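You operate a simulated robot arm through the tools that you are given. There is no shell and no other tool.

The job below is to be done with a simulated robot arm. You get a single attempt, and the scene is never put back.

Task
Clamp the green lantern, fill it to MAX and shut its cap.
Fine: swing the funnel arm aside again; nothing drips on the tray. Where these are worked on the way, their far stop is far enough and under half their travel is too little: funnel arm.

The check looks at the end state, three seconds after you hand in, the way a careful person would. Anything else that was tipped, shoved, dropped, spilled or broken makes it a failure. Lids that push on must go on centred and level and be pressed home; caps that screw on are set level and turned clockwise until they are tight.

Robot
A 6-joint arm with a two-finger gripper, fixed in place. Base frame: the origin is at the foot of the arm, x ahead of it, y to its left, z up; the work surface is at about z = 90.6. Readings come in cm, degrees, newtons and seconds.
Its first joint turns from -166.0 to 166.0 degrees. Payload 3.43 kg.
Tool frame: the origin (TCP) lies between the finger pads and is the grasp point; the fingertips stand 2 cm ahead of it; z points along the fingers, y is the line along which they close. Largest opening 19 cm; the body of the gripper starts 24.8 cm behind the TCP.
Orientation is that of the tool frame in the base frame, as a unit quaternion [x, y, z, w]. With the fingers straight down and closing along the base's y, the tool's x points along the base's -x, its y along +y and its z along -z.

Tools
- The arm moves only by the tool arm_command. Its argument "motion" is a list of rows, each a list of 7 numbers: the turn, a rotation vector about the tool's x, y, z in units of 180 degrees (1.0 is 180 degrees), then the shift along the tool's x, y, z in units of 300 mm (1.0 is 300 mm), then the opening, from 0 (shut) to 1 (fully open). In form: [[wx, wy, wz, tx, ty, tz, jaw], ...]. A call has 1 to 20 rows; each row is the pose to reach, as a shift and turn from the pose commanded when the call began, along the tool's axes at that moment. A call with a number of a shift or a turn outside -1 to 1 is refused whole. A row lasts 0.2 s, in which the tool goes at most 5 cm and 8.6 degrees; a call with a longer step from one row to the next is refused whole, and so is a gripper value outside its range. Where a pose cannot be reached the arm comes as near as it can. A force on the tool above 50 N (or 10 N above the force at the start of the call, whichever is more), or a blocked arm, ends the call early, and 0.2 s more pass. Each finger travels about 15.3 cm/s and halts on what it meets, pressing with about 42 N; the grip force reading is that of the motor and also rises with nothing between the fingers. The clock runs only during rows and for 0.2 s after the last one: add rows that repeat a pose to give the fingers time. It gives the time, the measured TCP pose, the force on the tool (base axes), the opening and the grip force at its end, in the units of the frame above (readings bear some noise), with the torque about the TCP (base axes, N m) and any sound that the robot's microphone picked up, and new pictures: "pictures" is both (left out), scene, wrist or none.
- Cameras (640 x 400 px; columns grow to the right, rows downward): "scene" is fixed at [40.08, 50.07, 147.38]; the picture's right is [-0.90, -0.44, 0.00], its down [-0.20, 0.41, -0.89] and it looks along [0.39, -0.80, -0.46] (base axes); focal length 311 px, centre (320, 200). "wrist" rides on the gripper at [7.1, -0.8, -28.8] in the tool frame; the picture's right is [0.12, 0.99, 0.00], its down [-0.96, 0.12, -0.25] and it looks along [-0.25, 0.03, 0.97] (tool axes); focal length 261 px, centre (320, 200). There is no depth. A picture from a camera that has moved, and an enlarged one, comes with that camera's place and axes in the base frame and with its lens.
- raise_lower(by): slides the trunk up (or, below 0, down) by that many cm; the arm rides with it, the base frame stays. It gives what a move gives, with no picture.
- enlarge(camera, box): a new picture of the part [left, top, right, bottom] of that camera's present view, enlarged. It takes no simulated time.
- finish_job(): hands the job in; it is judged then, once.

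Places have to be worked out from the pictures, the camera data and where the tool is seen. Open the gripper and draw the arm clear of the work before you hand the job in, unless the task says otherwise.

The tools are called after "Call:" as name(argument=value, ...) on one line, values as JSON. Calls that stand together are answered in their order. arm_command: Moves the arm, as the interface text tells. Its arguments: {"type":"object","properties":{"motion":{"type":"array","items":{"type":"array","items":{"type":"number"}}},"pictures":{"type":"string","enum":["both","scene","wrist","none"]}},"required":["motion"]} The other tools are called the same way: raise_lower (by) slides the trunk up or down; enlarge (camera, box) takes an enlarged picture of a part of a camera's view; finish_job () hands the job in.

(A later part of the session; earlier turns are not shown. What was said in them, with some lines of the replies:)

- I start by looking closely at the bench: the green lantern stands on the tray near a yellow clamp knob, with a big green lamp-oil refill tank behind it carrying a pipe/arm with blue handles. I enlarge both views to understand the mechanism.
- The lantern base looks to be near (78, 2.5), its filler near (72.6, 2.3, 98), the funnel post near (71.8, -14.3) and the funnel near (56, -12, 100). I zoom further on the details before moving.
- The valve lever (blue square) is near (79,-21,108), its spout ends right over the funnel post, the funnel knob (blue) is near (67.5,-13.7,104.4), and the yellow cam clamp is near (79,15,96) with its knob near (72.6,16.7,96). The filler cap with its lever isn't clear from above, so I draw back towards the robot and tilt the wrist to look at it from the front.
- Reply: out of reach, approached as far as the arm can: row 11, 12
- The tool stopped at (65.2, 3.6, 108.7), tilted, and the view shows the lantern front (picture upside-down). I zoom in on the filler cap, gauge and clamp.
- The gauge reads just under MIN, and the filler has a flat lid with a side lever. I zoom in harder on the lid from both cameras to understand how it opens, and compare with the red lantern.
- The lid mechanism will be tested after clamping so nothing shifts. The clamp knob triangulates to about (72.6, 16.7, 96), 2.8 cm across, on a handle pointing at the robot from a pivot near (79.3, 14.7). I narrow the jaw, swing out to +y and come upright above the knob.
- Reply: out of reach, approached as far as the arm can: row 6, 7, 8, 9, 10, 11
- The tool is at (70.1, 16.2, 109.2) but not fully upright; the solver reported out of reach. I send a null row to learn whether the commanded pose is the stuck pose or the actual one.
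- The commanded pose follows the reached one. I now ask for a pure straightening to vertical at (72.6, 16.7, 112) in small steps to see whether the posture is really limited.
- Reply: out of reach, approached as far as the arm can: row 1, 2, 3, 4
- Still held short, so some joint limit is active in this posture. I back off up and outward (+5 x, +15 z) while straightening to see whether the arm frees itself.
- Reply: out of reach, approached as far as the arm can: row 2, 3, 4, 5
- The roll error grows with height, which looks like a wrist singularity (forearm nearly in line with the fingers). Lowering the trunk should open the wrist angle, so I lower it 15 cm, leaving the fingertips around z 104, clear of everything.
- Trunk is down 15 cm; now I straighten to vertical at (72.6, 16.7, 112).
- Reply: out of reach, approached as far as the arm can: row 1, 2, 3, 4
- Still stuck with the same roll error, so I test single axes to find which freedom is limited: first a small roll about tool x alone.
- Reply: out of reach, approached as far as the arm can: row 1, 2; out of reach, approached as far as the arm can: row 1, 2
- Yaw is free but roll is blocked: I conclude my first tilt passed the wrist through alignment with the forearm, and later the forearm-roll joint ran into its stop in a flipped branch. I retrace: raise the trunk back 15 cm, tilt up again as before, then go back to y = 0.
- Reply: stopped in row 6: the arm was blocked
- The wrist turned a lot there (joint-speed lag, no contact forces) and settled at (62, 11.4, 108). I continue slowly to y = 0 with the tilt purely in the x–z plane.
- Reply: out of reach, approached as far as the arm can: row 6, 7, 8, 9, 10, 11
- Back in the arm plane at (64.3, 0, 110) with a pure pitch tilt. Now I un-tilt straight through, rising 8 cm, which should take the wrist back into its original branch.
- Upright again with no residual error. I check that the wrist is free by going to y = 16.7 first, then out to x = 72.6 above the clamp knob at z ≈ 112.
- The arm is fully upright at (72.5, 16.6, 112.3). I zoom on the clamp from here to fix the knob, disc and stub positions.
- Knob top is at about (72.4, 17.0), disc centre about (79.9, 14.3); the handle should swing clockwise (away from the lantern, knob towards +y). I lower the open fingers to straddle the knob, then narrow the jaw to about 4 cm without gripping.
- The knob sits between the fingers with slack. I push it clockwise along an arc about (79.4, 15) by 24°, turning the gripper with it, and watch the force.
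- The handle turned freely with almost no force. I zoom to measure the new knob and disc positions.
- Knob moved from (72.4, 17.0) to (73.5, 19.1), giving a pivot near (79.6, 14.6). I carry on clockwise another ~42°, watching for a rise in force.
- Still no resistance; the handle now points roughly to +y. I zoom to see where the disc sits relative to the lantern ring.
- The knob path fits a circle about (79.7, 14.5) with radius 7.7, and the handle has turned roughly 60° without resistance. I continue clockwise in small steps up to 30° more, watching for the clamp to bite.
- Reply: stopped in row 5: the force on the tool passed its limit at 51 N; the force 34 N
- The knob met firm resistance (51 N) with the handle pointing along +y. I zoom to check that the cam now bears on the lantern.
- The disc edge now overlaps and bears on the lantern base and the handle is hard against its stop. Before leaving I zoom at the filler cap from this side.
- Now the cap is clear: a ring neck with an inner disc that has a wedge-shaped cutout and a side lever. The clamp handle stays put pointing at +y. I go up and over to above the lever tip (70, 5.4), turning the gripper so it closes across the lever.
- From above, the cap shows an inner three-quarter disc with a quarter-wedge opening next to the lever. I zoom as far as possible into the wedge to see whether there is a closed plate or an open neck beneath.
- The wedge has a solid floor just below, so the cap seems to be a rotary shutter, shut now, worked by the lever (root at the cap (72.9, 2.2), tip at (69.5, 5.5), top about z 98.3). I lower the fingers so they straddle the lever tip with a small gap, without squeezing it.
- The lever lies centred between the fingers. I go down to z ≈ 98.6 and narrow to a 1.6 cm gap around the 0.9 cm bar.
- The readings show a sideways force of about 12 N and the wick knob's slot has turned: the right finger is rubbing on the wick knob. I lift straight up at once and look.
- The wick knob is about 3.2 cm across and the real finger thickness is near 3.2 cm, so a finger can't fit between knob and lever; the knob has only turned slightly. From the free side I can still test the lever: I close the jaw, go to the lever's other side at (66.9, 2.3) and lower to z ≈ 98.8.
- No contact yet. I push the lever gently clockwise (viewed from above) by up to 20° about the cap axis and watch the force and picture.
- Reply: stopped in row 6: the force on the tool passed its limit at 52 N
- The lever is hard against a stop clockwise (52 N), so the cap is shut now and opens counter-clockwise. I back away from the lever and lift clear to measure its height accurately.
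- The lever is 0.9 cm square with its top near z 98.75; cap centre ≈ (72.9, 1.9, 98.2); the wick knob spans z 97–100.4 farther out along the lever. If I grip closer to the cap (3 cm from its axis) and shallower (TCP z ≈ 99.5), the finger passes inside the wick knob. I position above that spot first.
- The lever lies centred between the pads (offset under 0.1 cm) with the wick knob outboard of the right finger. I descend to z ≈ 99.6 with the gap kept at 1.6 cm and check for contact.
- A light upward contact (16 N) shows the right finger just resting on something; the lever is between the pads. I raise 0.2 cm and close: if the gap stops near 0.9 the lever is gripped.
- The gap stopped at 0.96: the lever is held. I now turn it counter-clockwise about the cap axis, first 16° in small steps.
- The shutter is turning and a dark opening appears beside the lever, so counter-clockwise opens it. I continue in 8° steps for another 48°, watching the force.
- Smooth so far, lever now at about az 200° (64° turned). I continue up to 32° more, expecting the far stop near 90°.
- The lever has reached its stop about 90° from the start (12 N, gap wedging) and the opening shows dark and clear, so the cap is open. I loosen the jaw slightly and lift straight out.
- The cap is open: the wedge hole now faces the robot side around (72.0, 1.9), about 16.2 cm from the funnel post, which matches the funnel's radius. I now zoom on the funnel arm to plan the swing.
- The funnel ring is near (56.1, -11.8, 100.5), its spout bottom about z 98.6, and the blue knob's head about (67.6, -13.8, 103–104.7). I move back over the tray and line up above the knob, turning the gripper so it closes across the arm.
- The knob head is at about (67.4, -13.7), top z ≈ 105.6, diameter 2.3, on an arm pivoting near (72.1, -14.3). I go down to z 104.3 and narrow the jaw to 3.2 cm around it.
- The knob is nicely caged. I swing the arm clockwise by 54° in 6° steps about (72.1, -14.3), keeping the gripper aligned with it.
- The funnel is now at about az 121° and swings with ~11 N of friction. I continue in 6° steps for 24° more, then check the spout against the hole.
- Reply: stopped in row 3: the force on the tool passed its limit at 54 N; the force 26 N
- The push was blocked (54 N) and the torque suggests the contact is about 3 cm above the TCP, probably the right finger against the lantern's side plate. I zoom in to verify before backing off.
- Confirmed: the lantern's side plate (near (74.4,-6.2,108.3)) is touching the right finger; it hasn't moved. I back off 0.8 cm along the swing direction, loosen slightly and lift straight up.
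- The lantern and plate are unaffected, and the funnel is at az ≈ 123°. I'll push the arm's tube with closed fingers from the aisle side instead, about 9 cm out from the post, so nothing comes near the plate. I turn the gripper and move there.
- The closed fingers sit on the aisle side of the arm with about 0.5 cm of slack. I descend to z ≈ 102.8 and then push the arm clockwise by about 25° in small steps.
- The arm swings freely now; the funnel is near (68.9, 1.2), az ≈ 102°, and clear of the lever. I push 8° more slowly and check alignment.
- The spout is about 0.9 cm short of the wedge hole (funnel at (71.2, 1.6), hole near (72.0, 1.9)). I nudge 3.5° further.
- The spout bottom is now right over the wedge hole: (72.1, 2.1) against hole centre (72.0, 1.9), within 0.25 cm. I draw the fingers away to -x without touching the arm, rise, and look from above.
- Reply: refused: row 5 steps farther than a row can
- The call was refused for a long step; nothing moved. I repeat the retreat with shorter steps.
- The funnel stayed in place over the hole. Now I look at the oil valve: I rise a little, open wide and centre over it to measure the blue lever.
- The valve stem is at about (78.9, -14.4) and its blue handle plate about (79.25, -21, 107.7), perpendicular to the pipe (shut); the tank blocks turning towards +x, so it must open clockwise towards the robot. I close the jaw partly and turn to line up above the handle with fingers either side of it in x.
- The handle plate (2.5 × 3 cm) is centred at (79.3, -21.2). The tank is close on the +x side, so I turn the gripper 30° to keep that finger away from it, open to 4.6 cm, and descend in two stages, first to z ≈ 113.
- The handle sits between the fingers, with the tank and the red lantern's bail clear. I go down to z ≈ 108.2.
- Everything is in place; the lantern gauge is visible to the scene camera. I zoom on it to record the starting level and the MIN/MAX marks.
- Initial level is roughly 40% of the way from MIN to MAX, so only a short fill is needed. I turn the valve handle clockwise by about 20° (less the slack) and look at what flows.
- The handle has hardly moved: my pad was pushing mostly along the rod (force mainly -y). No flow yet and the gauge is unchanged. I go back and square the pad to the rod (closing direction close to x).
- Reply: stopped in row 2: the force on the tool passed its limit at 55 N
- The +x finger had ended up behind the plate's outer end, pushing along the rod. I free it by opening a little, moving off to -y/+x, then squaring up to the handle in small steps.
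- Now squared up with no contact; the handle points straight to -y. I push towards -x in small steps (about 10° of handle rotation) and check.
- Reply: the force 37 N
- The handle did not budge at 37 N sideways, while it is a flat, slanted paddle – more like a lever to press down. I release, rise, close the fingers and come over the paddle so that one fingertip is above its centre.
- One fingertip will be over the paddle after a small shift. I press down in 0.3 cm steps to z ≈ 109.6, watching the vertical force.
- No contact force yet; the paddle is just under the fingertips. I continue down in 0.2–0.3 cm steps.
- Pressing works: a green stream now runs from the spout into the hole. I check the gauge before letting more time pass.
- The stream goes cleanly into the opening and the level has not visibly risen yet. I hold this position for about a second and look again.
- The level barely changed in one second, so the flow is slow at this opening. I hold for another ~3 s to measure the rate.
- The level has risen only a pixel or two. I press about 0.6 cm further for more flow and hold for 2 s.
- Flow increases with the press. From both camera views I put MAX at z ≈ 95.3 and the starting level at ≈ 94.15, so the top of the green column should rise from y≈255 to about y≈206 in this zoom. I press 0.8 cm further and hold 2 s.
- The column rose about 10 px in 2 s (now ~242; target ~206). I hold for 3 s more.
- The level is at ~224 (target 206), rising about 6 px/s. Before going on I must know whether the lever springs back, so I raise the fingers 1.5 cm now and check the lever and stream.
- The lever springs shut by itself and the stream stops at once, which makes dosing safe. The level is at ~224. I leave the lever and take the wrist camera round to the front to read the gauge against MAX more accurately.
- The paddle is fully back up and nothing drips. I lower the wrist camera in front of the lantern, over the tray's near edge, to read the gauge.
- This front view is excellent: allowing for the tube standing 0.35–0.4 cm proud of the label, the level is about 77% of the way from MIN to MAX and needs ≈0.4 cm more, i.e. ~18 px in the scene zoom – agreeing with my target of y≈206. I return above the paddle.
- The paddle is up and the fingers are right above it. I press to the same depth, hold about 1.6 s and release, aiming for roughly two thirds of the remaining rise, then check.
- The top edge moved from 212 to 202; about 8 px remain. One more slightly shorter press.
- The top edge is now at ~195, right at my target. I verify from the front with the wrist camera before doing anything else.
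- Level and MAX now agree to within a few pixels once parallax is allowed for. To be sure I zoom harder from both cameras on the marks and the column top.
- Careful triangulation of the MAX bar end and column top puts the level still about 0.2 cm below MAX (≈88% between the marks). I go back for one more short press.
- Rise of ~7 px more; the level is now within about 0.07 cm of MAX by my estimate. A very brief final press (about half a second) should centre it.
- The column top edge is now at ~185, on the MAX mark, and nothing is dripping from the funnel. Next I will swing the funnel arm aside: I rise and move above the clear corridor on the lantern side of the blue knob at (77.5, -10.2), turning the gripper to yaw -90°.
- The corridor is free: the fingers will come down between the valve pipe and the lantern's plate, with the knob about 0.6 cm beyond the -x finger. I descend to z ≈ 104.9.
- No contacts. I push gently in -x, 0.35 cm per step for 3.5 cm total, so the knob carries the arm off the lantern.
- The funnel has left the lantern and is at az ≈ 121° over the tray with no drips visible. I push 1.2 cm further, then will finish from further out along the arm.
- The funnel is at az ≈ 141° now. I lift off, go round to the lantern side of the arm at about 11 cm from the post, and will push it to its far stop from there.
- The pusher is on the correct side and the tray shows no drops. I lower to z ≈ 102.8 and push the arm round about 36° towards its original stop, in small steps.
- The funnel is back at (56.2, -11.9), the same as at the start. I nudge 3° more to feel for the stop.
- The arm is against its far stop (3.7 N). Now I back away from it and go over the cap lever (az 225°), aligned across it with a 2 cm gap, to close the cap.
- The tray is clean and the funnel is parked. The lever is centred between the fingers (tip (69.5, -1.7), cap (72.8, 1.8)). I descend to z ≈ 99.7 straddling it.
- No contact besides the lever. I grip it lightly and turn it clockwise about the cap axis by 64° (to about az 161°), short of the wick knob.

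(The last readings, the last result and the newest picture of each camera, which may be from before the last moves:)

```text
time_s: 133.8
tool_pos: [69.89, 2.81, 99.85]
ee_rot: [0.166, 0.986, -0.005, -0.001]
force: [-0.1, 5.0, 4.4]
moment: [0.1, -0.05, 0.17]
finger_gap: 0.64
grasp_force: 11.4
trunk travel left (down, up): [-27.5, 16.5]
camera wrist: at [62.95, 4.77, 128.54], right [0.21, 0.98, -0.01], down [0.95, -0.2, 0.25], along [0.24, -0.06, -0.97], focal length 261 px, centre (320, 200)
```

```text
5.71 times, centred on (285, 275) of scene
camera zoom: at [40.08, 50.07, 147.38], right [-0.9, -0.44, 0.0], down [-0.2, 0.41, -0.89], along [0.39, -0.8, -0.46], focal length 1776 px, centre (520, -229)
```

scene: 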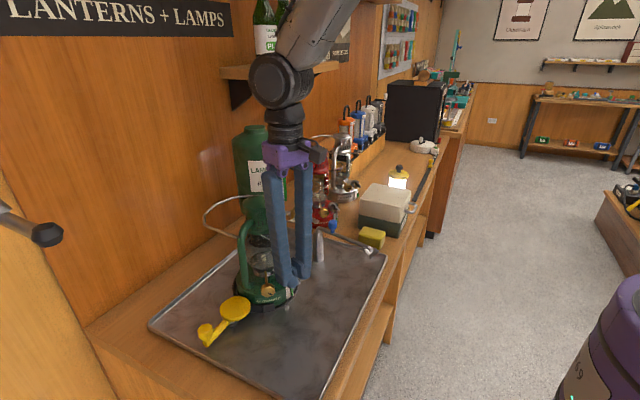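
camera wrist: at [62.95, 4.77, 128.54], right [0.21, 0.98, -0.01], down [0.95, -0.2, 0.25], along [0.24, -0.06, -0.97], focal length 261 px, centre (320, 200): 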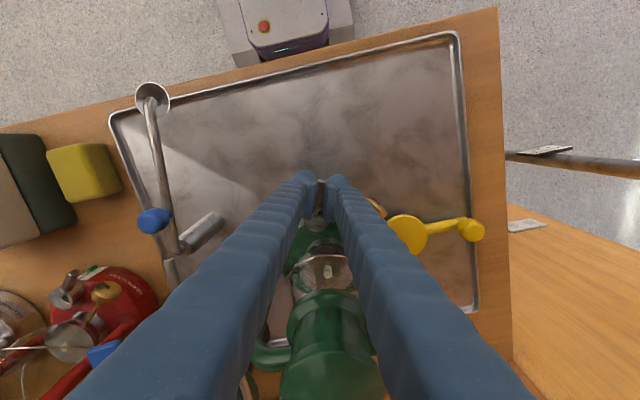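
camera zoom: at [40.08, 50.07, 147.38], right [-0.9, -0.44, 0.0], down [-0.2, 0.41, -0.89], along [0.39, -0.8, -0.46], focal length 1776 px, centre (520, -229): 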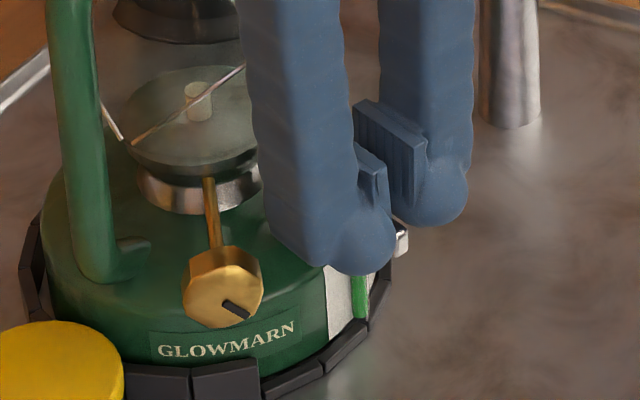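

The lever turned smoothly to az ≈ 161°. For the last 25° I let go, rise, and push with closed fingers from the free side so as not to touch the wick knob.

Call:
arm_command(motion=[[0, 0, 0, 0, 0, 0, 0.085], [0, 0, 0, 0, 0, -0.01, 0.085], [0, 0, 0, 0, 0, -0.1, 0.085], [0, 0, 0, 0, 0, -0.2, 0.085], [0, 0, 0, 0.022, -0.072, -0.2, 0], [0, 0, 0, 0.0438, -0.1436, -0.2, 0], [0, 0, 0, 0.0438, -0.1436, -0.1, 0], [0, 0, 0, 0.0438, -0.1436, -0.02, 0], [0, 0, 0, 0.0438, -0.1436, 0.035, 0]])

Call:
enlarge(camera="scene", box=[240, 240, 330, 310])

Call:
enlarge(camera="wrist", box=[272, 165, 400, 265])

```text
time_s: 135.8
tool_pos: [67.07, -0.73, 98.67]
ee_rot: [0.165, 0.986, -0.006, -0.001]
force: [-0.3, -1.3, -0.5]
moment: [0.02, 0.01, 0.0]
finger_gap: 0.0
grasp_force: 34.3
trunk travel left (down, up): [-27.5, 16.5]
camera wrist: at [60.3, 1.12, 127.46], right [0.21, 0.98, -0.01], down [0.95, -0.2, 0.25], along [0.24, -0.06, -0.97], focal length 261 px, centre (320, 200)
```

scene: 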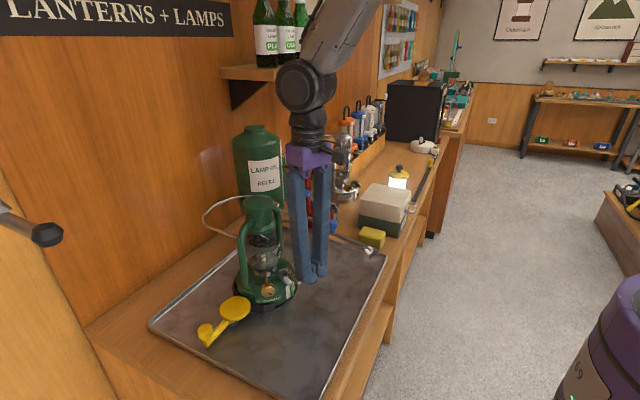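
wrist: 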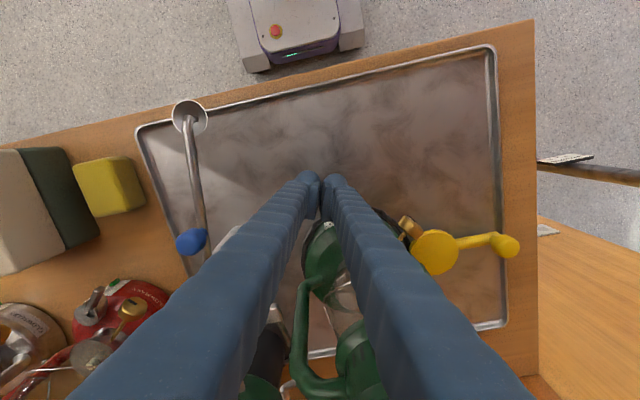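

```text
5.71 times, centred on (285, 275) of scene
camera zoom: at [40.08, 50.07, 147.38], right [-0.9, -0.44, 0.0], down [-0.2, 0.41, -0.89], along [0.39, -0.8, -0.46], focal length 1776 px, centre (520, -229)
```

zoom: 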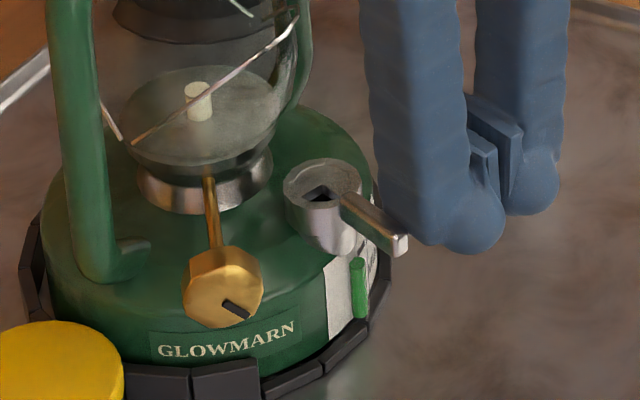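

```text
4.00 times, centred on (336, 215) of wrist
camera zoom: at [60.3, 1.12, 127.46], right [0.21, 0.98, -0.01], down [0.95, -0.2, 0.25], along [0.24, -0.06, -0.97], focal length 1043 px, centre (256, 140)
```

zoom: 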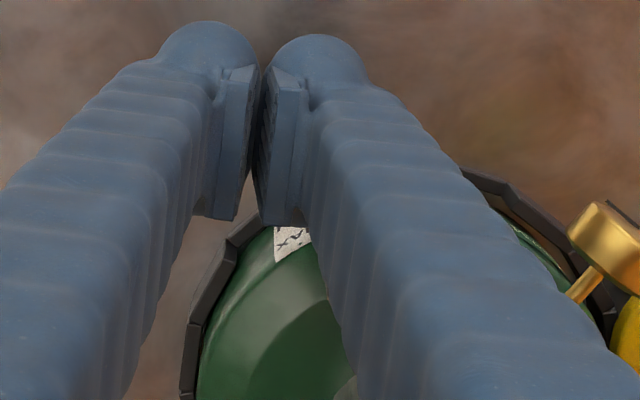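

The lever is at az ≈ 160° with the closed fingers beside it on the free side. I push it clockwise in 5° steps by 30°.

Call:
arm_command(motion=[[0, 0, 0.0139, 0.006, 0.007, 0, 0], [0, 0, 0.0278, 0.0118, 0.0138, 0, 0], [0, 0, 0.0417, 0.0173, 0.0212, 0, 0], [0, 0, 0.0556, 0.0225, 0.0287, 0, 0], [0, 0, 0.0694, 0.0273, 0.0365, 0, 0], [0, 0, 0.0833, 0.0319, 0.0445, 0, 0], [0, 0, 0.0972, 0.036, 0.0527, 0, 0], [0, 0, 0.1111, 0.0398, 0.061, 0, 0], [0, 0, 0.125, 0.0432, 0.0695, 0, 0], [0, 0, 0.1389, 0.0463, 0.0781, 0, 0], [0, 0, 0.1528, 0.0489, 0.0869, 0, 0]])

Call:
enlarge(camera="scene", box=[240, 240, 330, 310])

```text
time_s: 138.2
tool_pos: [66.53, 2.11, 98.71]
ee_rot: [0.395, 0.919, -0.006, 0.001]
force: [0.8, 0.4, 0.2]
moment: [-0.04, 0.0, 0.02]
finger_gap: 0.0
grasp_force: 34.0
trunk travel left (down, up): [-27.5, 16.5]
camera wrist: at [61.26, 7.13, 127.46], right [0.64, 0.77, -0.01], down [0.75, -0.62, 0.25], along [0.19, -0.17, -0.97], focal length 261 px, centre (320, 200)
```

scene: 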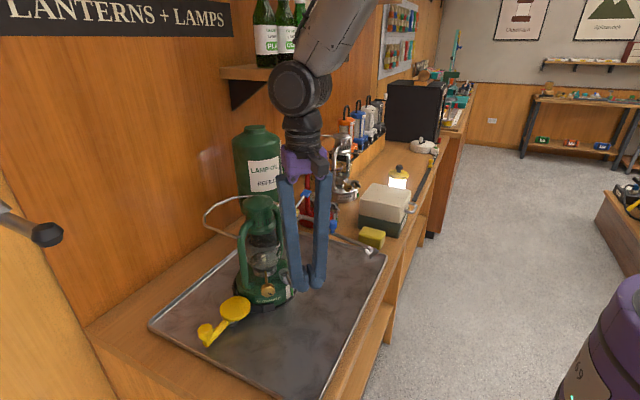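
wrist: 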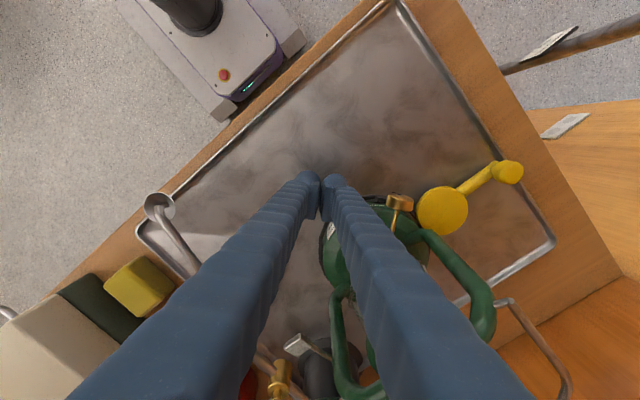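

```text
5.71 times, centred on (285, 275) of scene
camera zoom: at [40.08, 50.07, 147.38], right [-0.9, -0.44, 0.0], down [-0.2, 0.41, -0.89], along [0.39, -0.8, -0.46], focal length 1776 px, centre (520, -229)
```

zoom: 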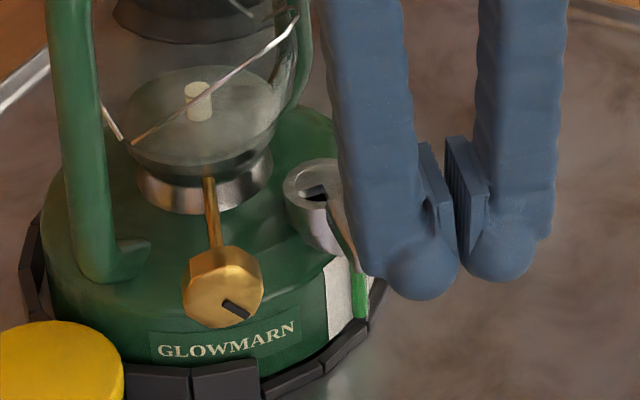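

The lever is almost home. I press along the closing direction in 0.1 cm steps to bring it firmly against its stop.

Call:
arm_command(motion=[[0, 0, 0.004, 0.0005, 0.0035, 0, 0], [0, 0, 0.008, 0.001, 0.007, 0, 0], [0, 0, 0.012, 0.0015, 0.0105, 0, 0], [0, 0, 0.016, 0.002, 0.014, 0, 0]], pictures="none")

```text
time_s: 139.2
tool_pos: [66.77, 2.41, 98.69]
ee_rot: [0.418, 0.909, -0.006, 0.001]
force: [-0.7, -0.7, -0.1]
moment: [0.01, 0.02, 0.01]
finger_gap: 0.0
grasp_force: 34.0
trunk travel left (down, up): [-27.5, 16.5]
```

Call:
arm_command(motion=[[0, 0, 0, 0, 0.004, 0, 0], [0, 0, 0, 0, 0.008, 0, 0], [0, 0, 0, 0, 0.012, 0, 0], [0, 0, 0, 0, 0.016, 0, 0]], pictures="scene")

Call:
enlarge(camera="scene", box=[240, 240, 330, 310])

```text
time_s: 140.2
tool_pos: [67.08, 2.55, 98.73]
ee_rot: [0.418, 0.908, -0.007, 0.0]
force: [-9.3, -10.7, 1.0]
moment: [-0.04, 0.03, -0.01]
finger_gap: 0.0
grasp_force: 34.6
trunk travel left (down, up): [-27.5, 16.5]
```

scene: 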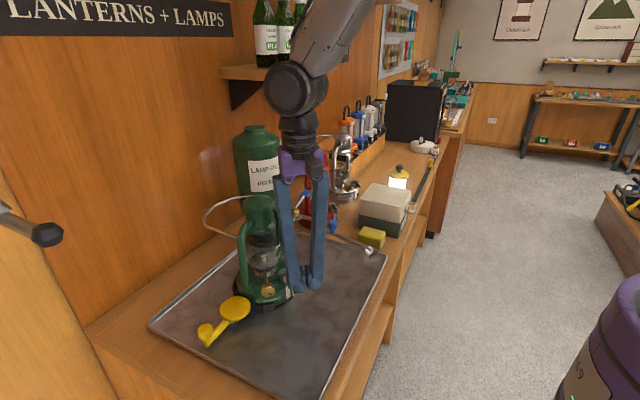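

```text
5.71 times, centred on (285, 275) of scene
camera zoom: at [40.08, 50.07, 147.38], right [-0.9, -0.44, 0.0], down [-0.2, 0.41, -0.89], along [0.39, -0.8, -0.46], focal length 1776 px, centre (520, -229)
```

zoom: 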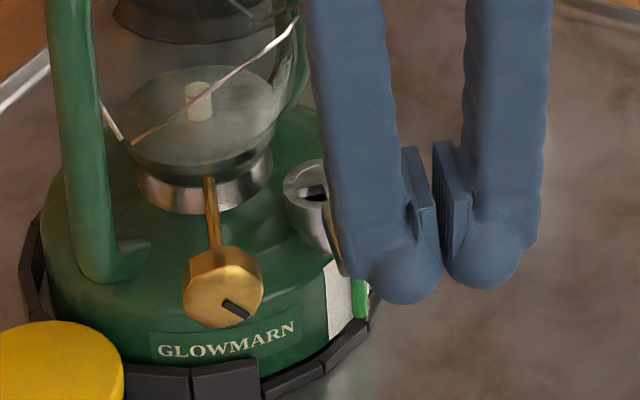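

The lever is firm against its closed stop (14 N). I back off from it, rise and look at the cap, gauge and wick knob.

Call:
arm_command(motion=[[0, 0, 0, 0, -0.04, 0, 0], [0, 0, 0, 0, -0.07, -0.06, 0], [0, 0, 0, 0, -0.1, -0.18, 0], [0, 0, 0, 0.05, -0.16, -0.3, 0], [0, 0, 0, 0.08, -0.26, -0.34, 0]])

Call:
enlarge(camera="scene", box=[264, 258, 312, 288])

Call:
enlarge(camera="scene", box=[225, 250, 305, 300])

Call:
enlarge(camera="scene", box=[280, 272, 304, 300])

```text
time_s: 141.4
tool_pos: [59.57, -0.4, 109.1]
ee_rot: [0.418, 0.909, -0.005, 0.001]
force: [-0.3, 0.0, -0.5]
moment: [-0.03, -0.05, 0.01]
finger_gap: 0.0
grasp_force: 34.6
trunk travel left (down, up): [-27.5, 16.5]
camera wrist: at [54.49, 4.89, 137.79], right [0.68, 0.74, -0.01], down [0.71, -0.65, 0.25], along [0.18, -0.18, -0.97], focal length 261 px, centre (320, 200)
```

scene: 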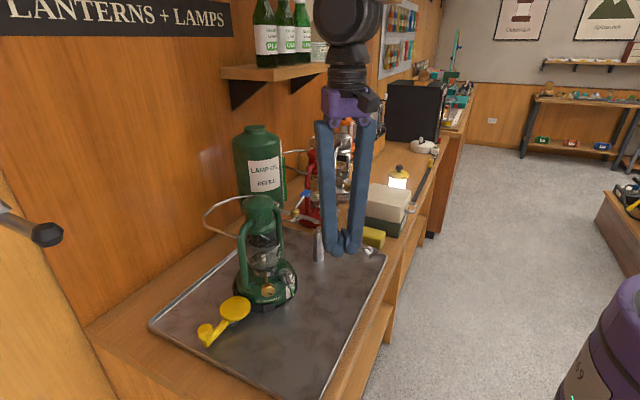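
wrist: 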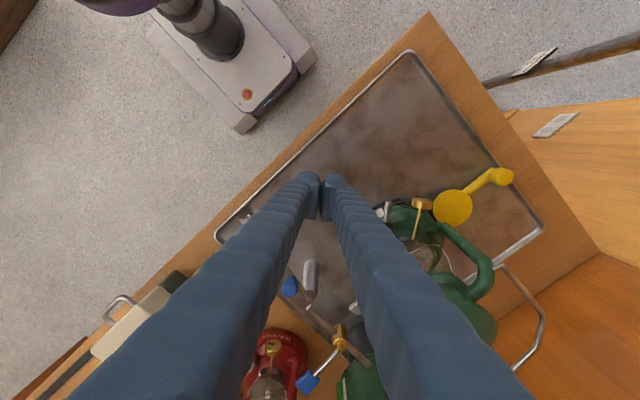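

```text
13.33 times, centred on (288, 273) of scene
camera zoom: at [40.08, 50.07, 147.38], right [-0.9, -0.44, 0.0], down [-0.2, 0.41, -0.89], along [0.39, -0.8, -0.46], focal length 4145 px, centre (747, -773)
```

zoom: 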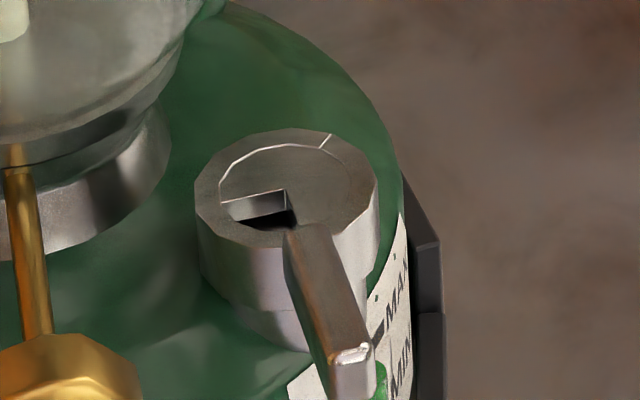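

```text
8.00 times, centred on (265, 275) of scene
camera zoom: at [40.08, 50.07, 147.38], right [-0.9, -0.44, 0.0], down [-0.2, 0.41, -0.89], along [0.39, -0.8, -0.46], focal length 2487 px, centre (760, -400)
```

zoom: 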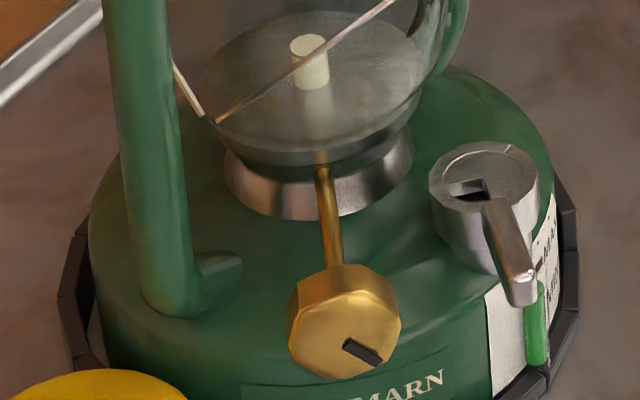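

```text
14.29 times, centred on (292, 286) of scene
camera zoom: at [40.08, 50.07, 147.38], right [-0.9, -0.44, 0.0], down [-0.2, 0.41, -0.89], along [0.39, -0.8, -0.46], focal length 4441 px, centre (720, -1029)
```

zoom: 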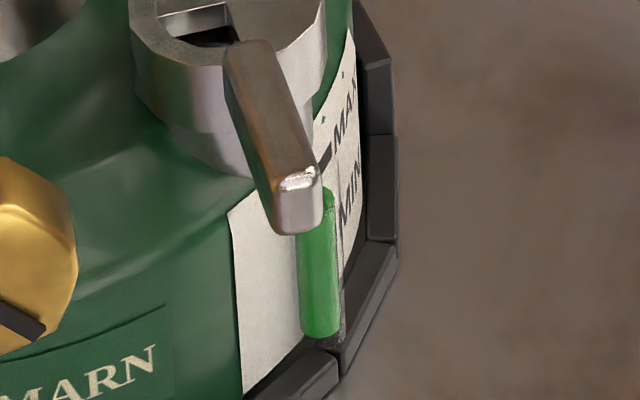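

The cap lever is exactly where it was when shut, and the gauge is at MAX. But my earlier brush turned the wick knob about 32° clockwise (wick slightly raised), so I want to put it back: I'll rest one fingertip on top of the knob and roll it back. First I position just above it.

Call:
arm_command(motion=[[0, 0, 0.003, -0.013, 0.119, 0, 0], [0, 0, 0.006, -0.026, 0.238, 0, 0], [0, 0, 0.009, -0.038, 0.357, 0.02, 0], [0, 0, 0.0117, -0.0513, 0.4756, 0.06, 0], [0, 0, 0.0117, -0.0513, 0.4756, 0.13, 0], [0, 0, 0.0117, -0.0513, 0.4756, 0.17, 0]])

Call:
enlarge(camera="wrist", box=[272, 165, 400, 265])

Call:
enlarge(camera="scene", box=[225, 240, 315, 310])

```text
time_s: 142.8
tool_pos: [71.73, 7.8, 103.87]
ee_rot: [0.435, 0.9, -0.006, -0.001]
force: [0.0, 0.0, 0.1]
moment: [0.05, 0.02, -0.03]
finger_gap: 0.01
grasp_force: 34.0
trunk travel left (down, up): [-27.5, 16.5]
camera wrist: at [66.79, 13.09, 132.47], right [0.7, 0.71, -0.01], down [0.69, -0.68, 0.25], along [0.17, -0.18, -0.97], focal length 261 px, centre (320, 200)
```

scene: 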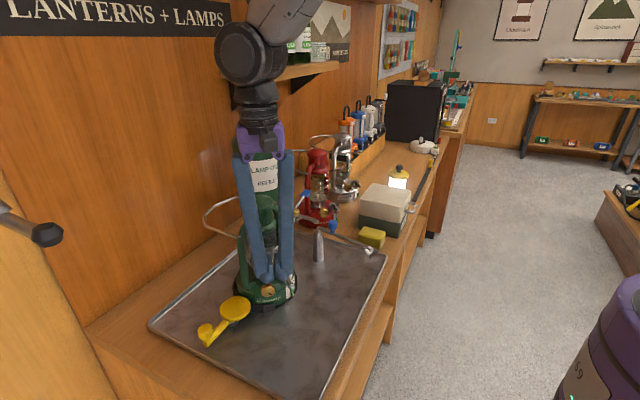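
wrist: 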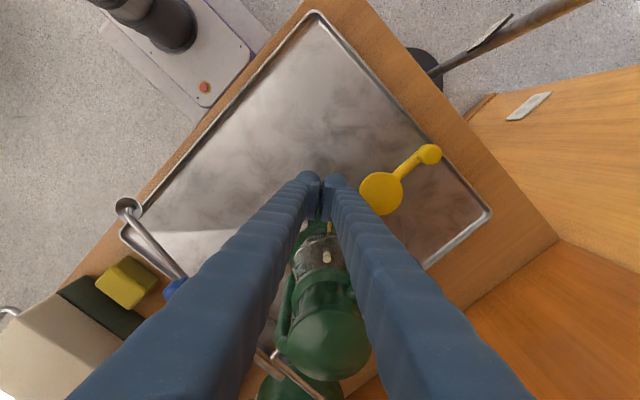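

```text
4.00 times, centred on (336, 215) of wrist
camera zoom: at [66.79, 13.09, 132.47], right [0.7, 0.71, -0.01], down [0.69, -0.68, 0.25], along [0.17, -0.18, -0.97], focal length 1043 px, centre (256, 140)
```

zoom: 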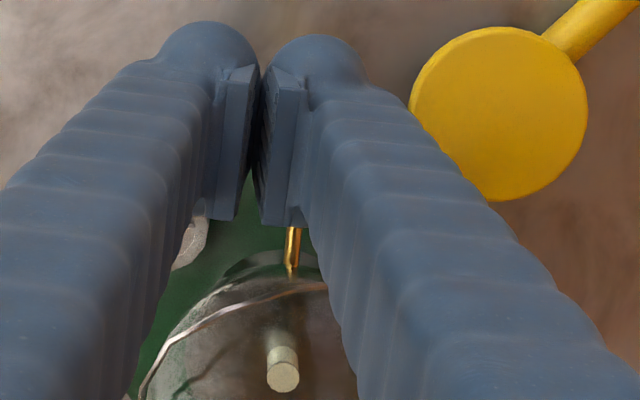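

```text
5.71 times, centred on (270, 275) of scene
camera zoom: at [40.08, 50.07, 147.38], right [-0.9, -0.44, 0.0], down [-0.2, 0.41, -0.89], along [0.39, -0.8, -0.46], focal length 1776 px, centre (606, -229)
```

zoom: 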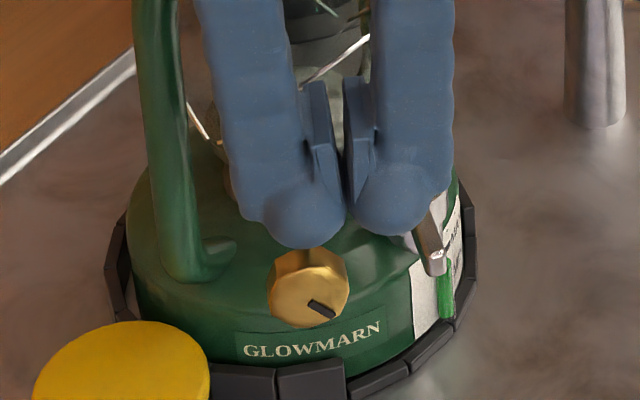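

One fingertip is right above the wick knob. I shift 0.45 cm back and lower in small steps to touch its top lightly.

Call:
arm_command(motion=[[0, 0, 0, 0, -0.015, 0.02, 0], [0, 0, 0, 0, -0.015, 0.04, 0], [0, 0, 0, 0, -0.015, 0.047, 0], [0, 0, 0, 0, -0.015, 0.052, 0]], pictures="none")

Call:
enlarge(camera="scene", box=[240, 255, 300, 305])

```text
time_s: 143.8
tool_pos: [71.15, 7.32, 102.25]
ee_rot: [0.434, 0.901, -0.006, 0.0]
force: [0.3, 0.0, 0.1]
moment: [-0.01, 0.01, -0.05]
finger_gap: 0.01
grasp_force: 34.3
trunk travel left (down, up): [-27.5, 16.5]
```

```text
8.00 times, centred on (270, 280) of scene
camera zoom: at [40.08, 50.07, 147.38], right [-0.9, -0.44, 0.0], down [-0.2, 0.41, -0.89], along [0.39, -0.8, -0.46], focal length 2487 px, centre (720, -440)
```

zoom: 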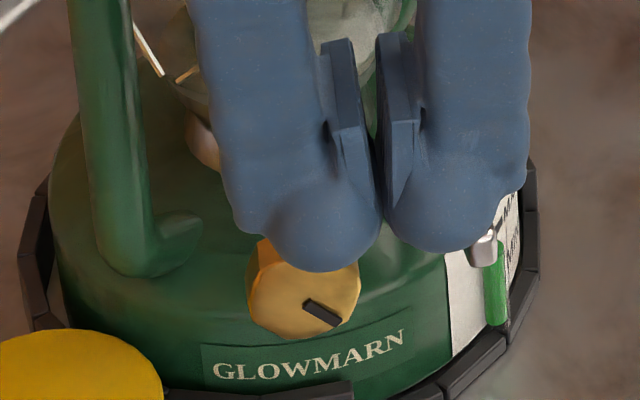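

No contact yet. I lower a little more in 0.15 cm steps.

Call:
arm_command(motion=[[0, 0, 0, 0, 0, 0.005, 0], [0, 0, 0, 0, 0, 0.01, 0], [0, 0, 0, 0, 0, 0.014, 0]], pictures="none")

Call:
enlarge(camera="scene", box=[240, 255, 300, 305])

```text
time_s: 144.6
tool_pos: [71.17, 7.23, 101.74]
ee_rot: [0.434, 0.901, -0.006, 0.002]
force: [0.0, -0.6, 0.3]
moment: [0.0, 0.0, 0.02]
finger_gap: 0.0
grasp_force: 34.2
trunk travel left (down, up): [-27.5, 16.5]
```

```text
8.00 times, centred on (270, 280) of scene
camera zoom: at [40.08, 50.07, 147.38], right [-0.9, -0.44, 0.0], down [-0.2, 0.41, -0.89], along [0.39, -0.8, -0.46], focal length 2487 px, centre (720, -440)
```

zoom: 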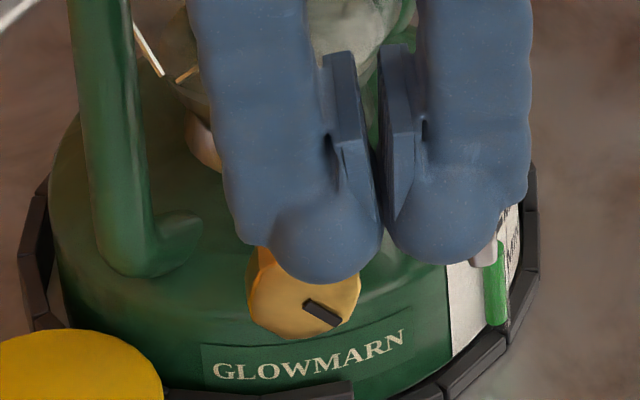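

Still no touch; the knob axis must be a bit lower than I estimated. I shift 0.3 cm towards it and continue down in fine steps.

Call:
arm_command(motion=[[0, 0, 0, 0, 0.01, 0, 0], [0, 0, 0, 0, 0.01, 0.005, 0], [0, 0, 0, 0, 0.01, 0.009, 0], [0, 0, 0, 0, 0.01, 0.013, 0]], pictures="none")

Call:
enlarge(camera="scene", box=[240, 255, 300, 305])

```text
time_s: 145.6
tool_pos: [71.5, 7.6, 101.48]
ee_rot: [0.435, 0.901, -0.005, 0.001]
force: [-2.9, -1.5, 16.4]
moment: [0.14, -0.17, -0.24]
finger_gap: 0.0
grasp_force: 34.4
trunk travel left (down, up): [-27.5, 16.5]
```

```text
8.00 times, centred on (270, 280) of scene
camera zoom: at [40.08, 50.07, 147.38], right [-0.9, -0.44, 0.0], down [-0.2, 0.41, -0.89], along [0.39, -0.8, -0.46], focal length 2487 px, centre (720, -440)
```

zoom: 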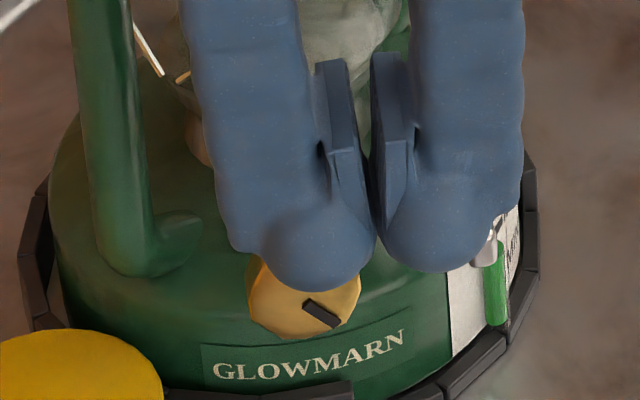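

Light contact on the knob top (16 N). I now roll it back by dragging the fingertip about 0.9 cm across its top, following its curve.

Call:
arm_command(motion=[[0, 0, 0, 0, 0.0067, -0.0016, 0], [0, 0, 0, 0, 0.0133, -0.0023, 0], [0, 0, 0, 0, 0.02, -0.0026, 0], [0, 0, 0, 0, 0.0267, -0.0024, 0]], pictures="none")

Call:
enlarge(camera="scene", box=[240, 255, 300, 305])

```text
time_s: 146.6
tool_pos: [72.07, 7.98, 101.74]
ee_rot: [0.435, 0.9, -0.004, 0.002]
force: [-3.6, -0.7, 37.4]
moment: [0.13, -0.32, 0.35]
finger_gap: 0.0
grasp_force: 34.0
trunk travel left (down, up): [-27.5, 16.5]
```

```text
8.00 times, centred on (270, 280) of scene
camera zoom: at [40.08, 50.07, 147.38], right [-0.9, -0.44, 0.0], down [-0.2, 0.41, -0.89], along [0.39, -0.8, -0.46], focal length 2487 px, centre (720, -440)
```

zoom: 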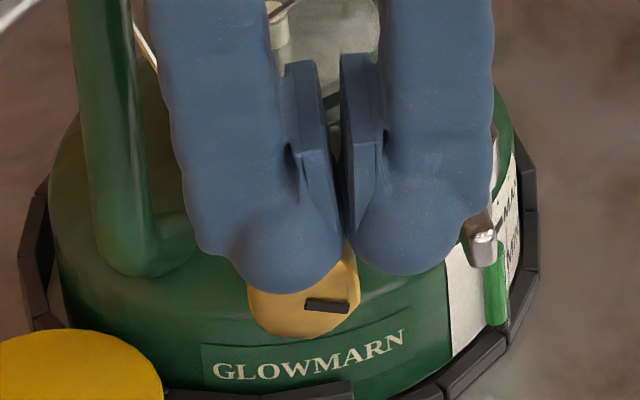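

The slot has come back to about +6° (originally about -6°). The press is a bit strong (37 N), so I ease up slightly and drag 0.35 cm more.

Call:
arm_command(motion=[[0, 0, 0, 0, 0.003, -0.003, 0], [0, 0, 0, 0, 0.008, -0.003, 0], [0, 0, 0, 0, 0.0125, -0.0025, 0]], pictures="none")

Call:
enlarge(camera="scene", box=[240, 255, 300, 305])

```text
time_s: 147.4
tool_pos: [72.27, 8.3, 101.64]
ee_rot: [0.435, 0.9, -0.005, 0.003]
force: [1.8, 5.0, 35.6]
moment: [0.18, -0.43, 0.3]
finger_gap: 0.0
grasp_force: 35.2
trunk travel left (down, up): [-27.5, 16.5]
```

```text
8.00 times, centred on (270, 280) of scene
camera zoom: at [40.08, 50.07, 147.38], right [-0.9, -0.44, 0.0], down [-0.2, 0.41, -0.89], along [0.39, -0.8, -0.46], focal length 2487 px, centre (720, -440)
```

zoom: 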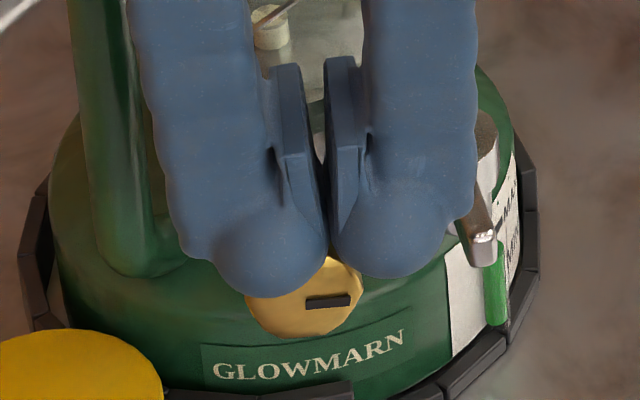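

The slot is back at about -5°, as it was at the start. I lift straight up off the knob and inspect everything.

Call:
arm_command(motion=[[0, 0, 0, 0, 0, -0.02, 0], [0, 0, 0, 0, 0, -0.1, 0], [0, 0, 0, 0, 0, -0.24, 0], [0, 0, 0, 0, 0, -0.38, 0], [0, 0, 0, 0.08, 0, -0.5, 0], [0, 0, 0, 0.18, -0.06, -0.55, 0.2], [0, 0, 0, 0.28, -0.14, -0.6, 0.5], [0, 0, 0, 0.36, -0.24, -0.62, 0.9]])

Call:
enlarge(camera="scene", box=[225, 250, 305, 300])

Call:
enlarge(camera="scene", box=[140, 190, 400, 352])

Call:
enlarge(camera="wrist", box=[220, 150, 480, 320])

```text
time_s: 149.2
tool_pos: [59.92, 12.42, 120.28]
ee_rot: [0.434, 0.901, -0.006, 0.001]
force: [0.0, 0.8, -0.3]
moment: [-0.01, -0.07, -0.01]
finger_gap: 17.12
grasp_force: 0.2
trunk travel left (down, up): [-27.5, 16.5]
camera wrist: at [54.92, 17.84, 148.91], right [0.7, 0.71, -0.01], down [0.69, -0.68, 0.25], along [0.17, -0.18, -0.97], focal length 261 px, centre (320, 200)
```

scene: 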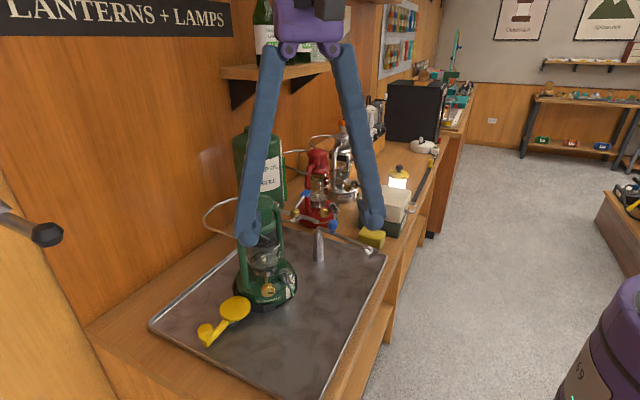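
wrist: 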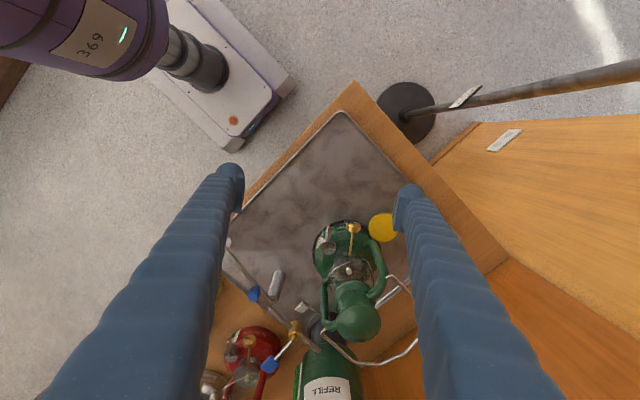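

```text
8.00 times, centred on (265, 275) of scene
camera zoom: at [40.08, 50.07, 147.38], right [-0.9, -0.44, 0.0], down [-0.2, 0.41, -0.89], along [0.39, -0.8, -0.46], focal length 2487 px, centre (760, -400)
```

zoom: 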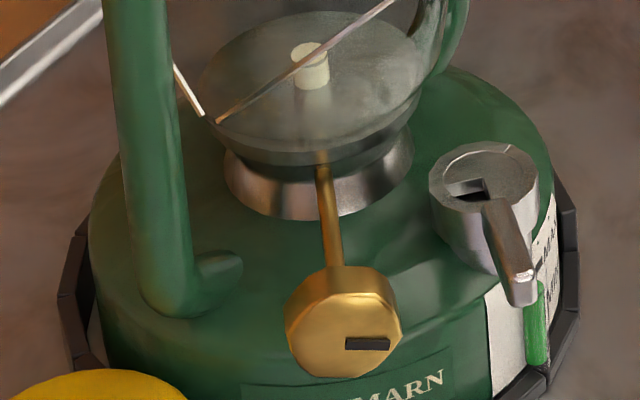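

```text
2.46 times, centred on (270, 271) of scene
camera zoom: at [40.08, 50.07, 147.38], right [-0.9, -0.44, 0.0], down [-0.2, 0.41, -0.89], along [0.39, -0.8, -0.46], focal length 765 px, centre (443, 25)
```

zoom: 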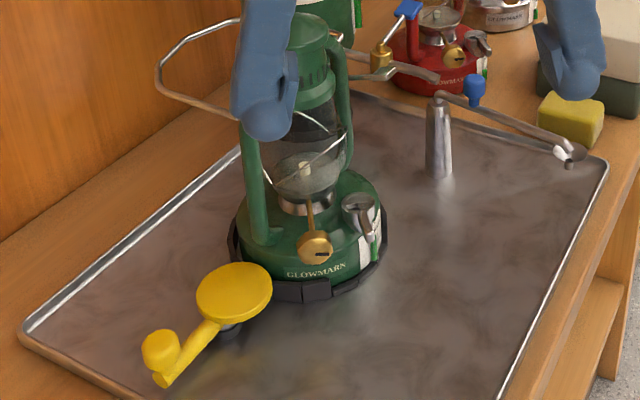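

```text
2.35 times, centred on (350, 235) of wrist
camera zoom: at [54.92, 17.84, 148.91], right [0.7, 0.71, -0.01], down [0.69, -0.68, 0.25], along [0.17, -0.18, -0.97], focal length 613 px, centre (249, 118)
```

zoom: 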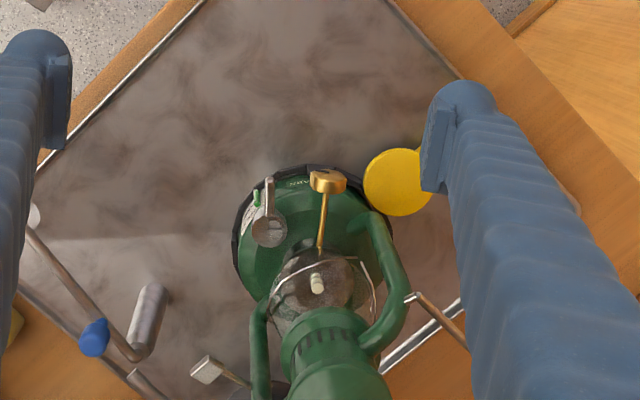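

The wick knob and wick are as they were, the cap is shut, the clamp handle stands at its stop, the funnel is parked and the tray is clean. I take one last front view of the gauge to confirm the level.

Call:
arm_command(motion=[[0, 0, -0.0408, -0.011, -0.066, 0, 0.9], [0, 0, -0.0816, -0.022, -0.132, 0, 0.95], [0, 0, -0.1224, -0.033, -0.198, 0, 1], [0, 0, -0.1632, -0.045, -0.265, 0, 1], [0, 0, -0.204, -0.056, -0.331, 0, 1], [0, 0, -0.2448, -0.067, -0.397, 0, 1], [0, 0, -0.2856, -0.078, -0.463, 0, 1], [0, 0, -0.2856, -0.078, -0.463, 0.14, 1], [0, 0, -0.2856, -0.078, -0.463, 0.28, 1], [0, 0, -0.2856, -0.078, -0.463, 0.42, 1], [0, 0, -0.2856, -0.078, -0.463, 0.56, 1], [0, 0, -0.2856, -0.078, -0.463, 0.68, 1], [0, 0, -0.2856, -0.078, -0.463, 0.68, 1]], pictures="both")

Call:
enlarge(camera="wrist", box=[284, 298, 324, 330])

Call:
enlarge(camera="wrist", box=[180, 170, 460, 345])

```text
time_s: 152.0
tool_pos: [50.33, 1.59, 99.81]
ee_rot: [0.001, 1.0, -0.005, -0.002]
force: [0.6, -0.5, 0.1]
moment: [0.0, -0.03, 0.03]
finger_gap: 19.01
grasp_force: 0.1
trunk travel left (down, up): [-27.5, 16.5]
camera wrist: at [43.42, 1.28, 128.6], right [-0.12, 0.99, -0.01], down [0.96, 0.12, 0.24], along [0.24, 0.02, -0.97], focal length 261 px, centre (320, 200)
```

scene: 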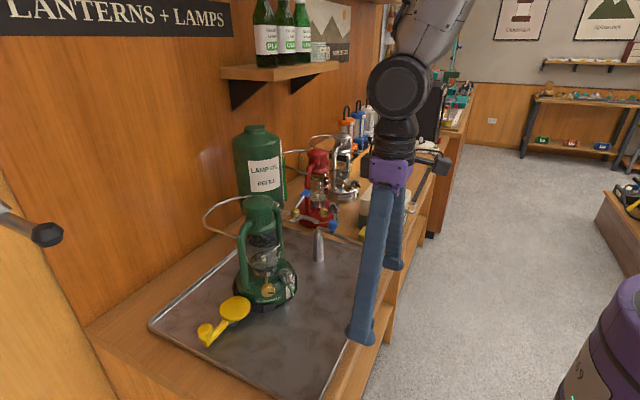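
wrist: 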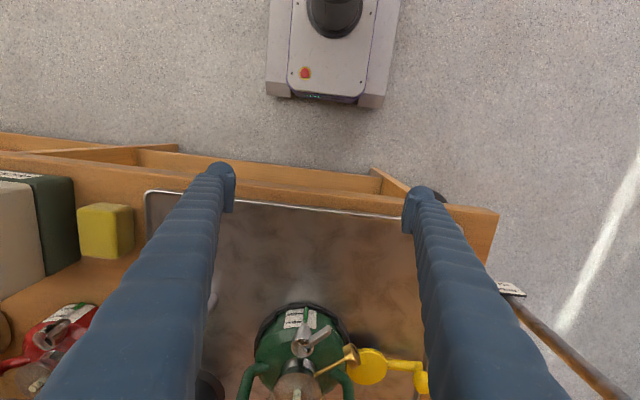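

```text
12.50 times, centred on (304, 314) of wrist
camera zoom: at [43.42, 1.28, 128.6], right [-0.12, 0.99, -0.01], down [0.96, 0.12, 0.24], along [0.24, 0.02, -0.97], focal length 3258 px, centre (520, -1225)
```

zoom: 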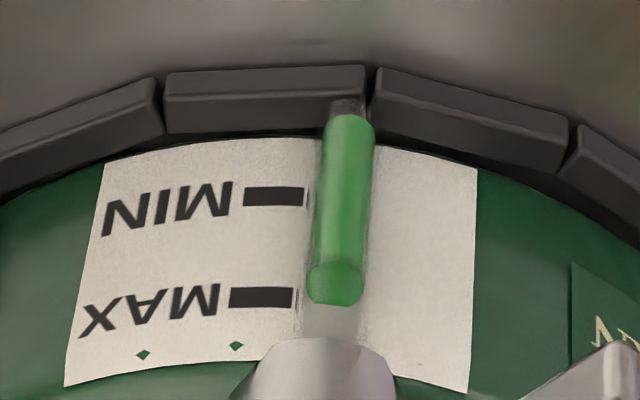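

```text
2.29 times, centred on (320, 258) of wrist
camera zoom: at [43.42, 1.28, 128.6], right [-0.12, 0.99, -0.01], down [0.96, 0.12, 0.24], along [0.24, 0.02, -0.97], focal length 596 px, centre (320, 69)
```

zoom: 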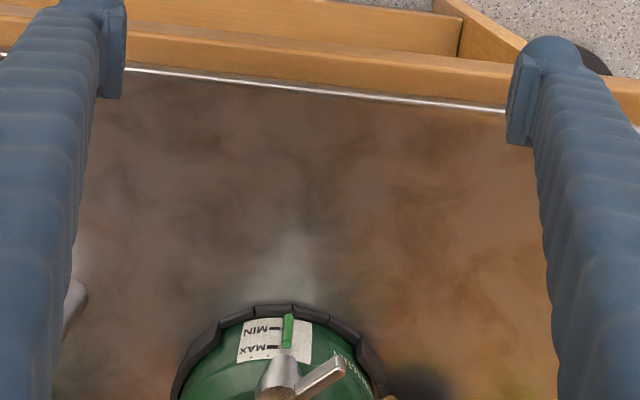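

The column top sits on the MAX line after the parallax correction. I raise the open gripper clear of the bench and take a last close look at the clamp and the tray.

Call:
arm_command(motion=[[0, 0, 0, 0, 0, -0.14, 1], [0, 0, 0, 0, 0, -0.28, 1], [0, 0, 0, 0, 0, -0.42, 1], [0, 0, 0, 0, 0, -0.56, 1], [0, 0, 0, 0, 0, -0.7, 1], [0, 0, 0, 0, 0, -0.84, 1], [0, 0, 0, 0, 0, -0.84, 1]])

Call:
enlarge(camera="scene", box=[180, 260, 310, 360])

Call:
enlarge(camera="wrist", box=[210, 140, 430, 340])

Call:
enlarge(camera="scene", box=[240, 170, 400, 290])

```text
time_s: 153.6
tool_pos: [50.53, 1.94, 125.2]
ee_rot: [0.001, 1.0, -0.005, -0.001]
force: [0.0, 0.3, -0.5]
moment: [0.01, 0.02, 0.01]
finger_gap: 19.01
grasp_force: 0.1
trunk travel left (down, up): [-27.5, 16.5]
camera wrist: at [43.66, 1.62, 153.97], right [-0.12, 0.99, -0.01], down [0.96, 0.12, 0.24], along [0.24, 0.02, -0.97], focal length 261 px, centre (320, 200)
```

scene: 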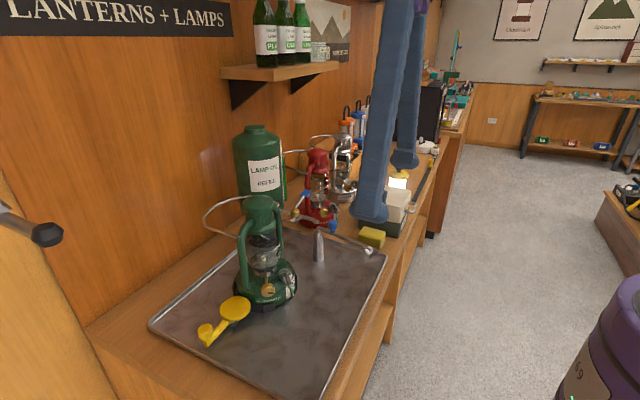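
wrist: 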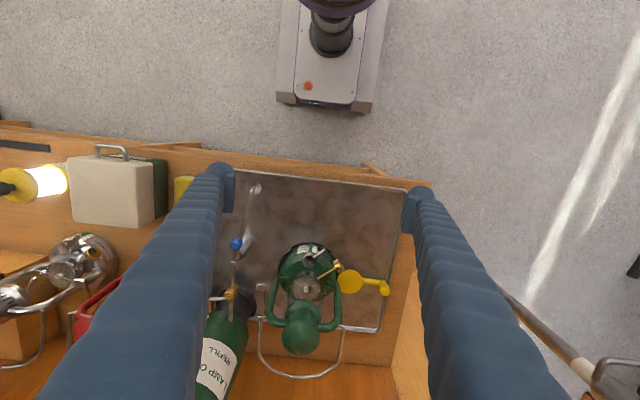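

```text
4.00 times, centred on (245, 310) of scene
camera zoom: at [40.08, 50.07, 147.38], right [-0.9, -0.44, 0.0], down [-0.2, 0.41, -0.89], along [0.39, -0.8, -0.46], focal length 1244 px, centre (620, -240)
```

zoom: 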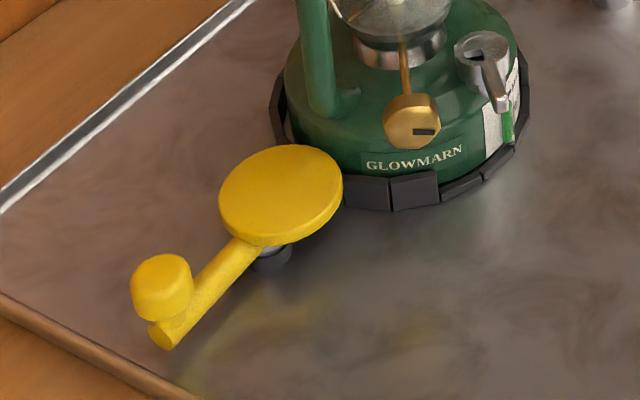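

```text
2.00 times, centred on (320, 240) of wrist
camera zoom: at [43.66, 1.62, 153.97], right [-0.12, 0.99, -0.01], down [0.96, 0.12, 0.24], along [0.24, 0.02, -0.97], focal length 521 px, centre (320, 120)
```

zoom: 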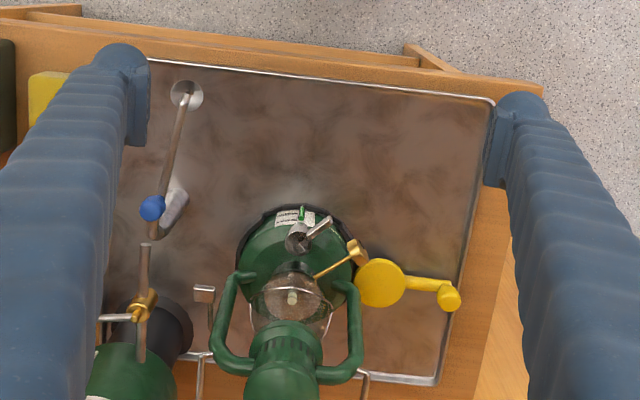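

```text
3.33 times, centred on (320, 230) of scene
camera zoom: at [40.08, 50.07, 147.38], right [-0.9, -0.44, 0.0], down [-0.2, 0.41, -0.89], along [0.39, -0.8, -0.46], focal length 1036 px, centre (320, 100)
```

zoom: 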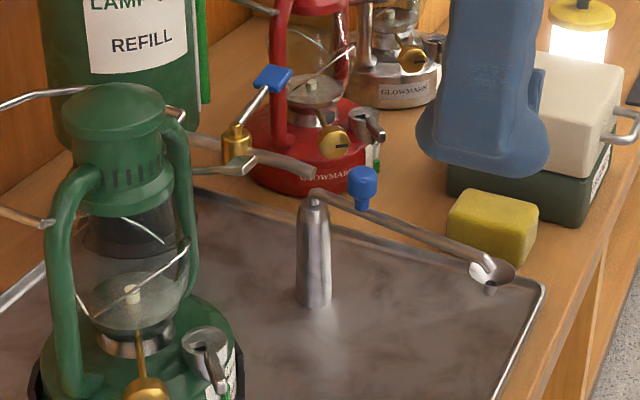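

Everything checks out: the lantern is clamped, oil is at MAX, the cap lever is shut at its stop, the valve paddle is up, the funnel is parked at its far stop, the tray is clean, and the gripper is open and clear. I hand the job in.

Call:
finish_job()

```text
The job is handed in.
```

I finished the job and handed it in. I have not had a verdict back from the check.

- **Clamp:** The yellow cam handle is turned to where it locked, at about 51 N on the knob. The lantern shifted about 0.3 cm as it seated.
- **Fill:** The oil is at the MAX line by my reading of the gauge from the front and from the side. The gauge tube stands off the label, so the reading could be a few percent out.
- **Cap:** The lever is turned clockwise against its stop and looks the same as before I opened it.
- **Funnel arm:** It is back against its far stop, the same place it started. The flow had stopped well before I swung it away, and I saw no drops on the tray.
- **Side effects:**
  - A finger brushed the green lantern's wick knob and turned it about 32°. I rolled it back, and the slot and wick height now match the first pictures.
  - A finger pressed against the lantern's side plate during the first funnel swing. The plate did not move.

The gripper is open and raised clear in front of the bench.
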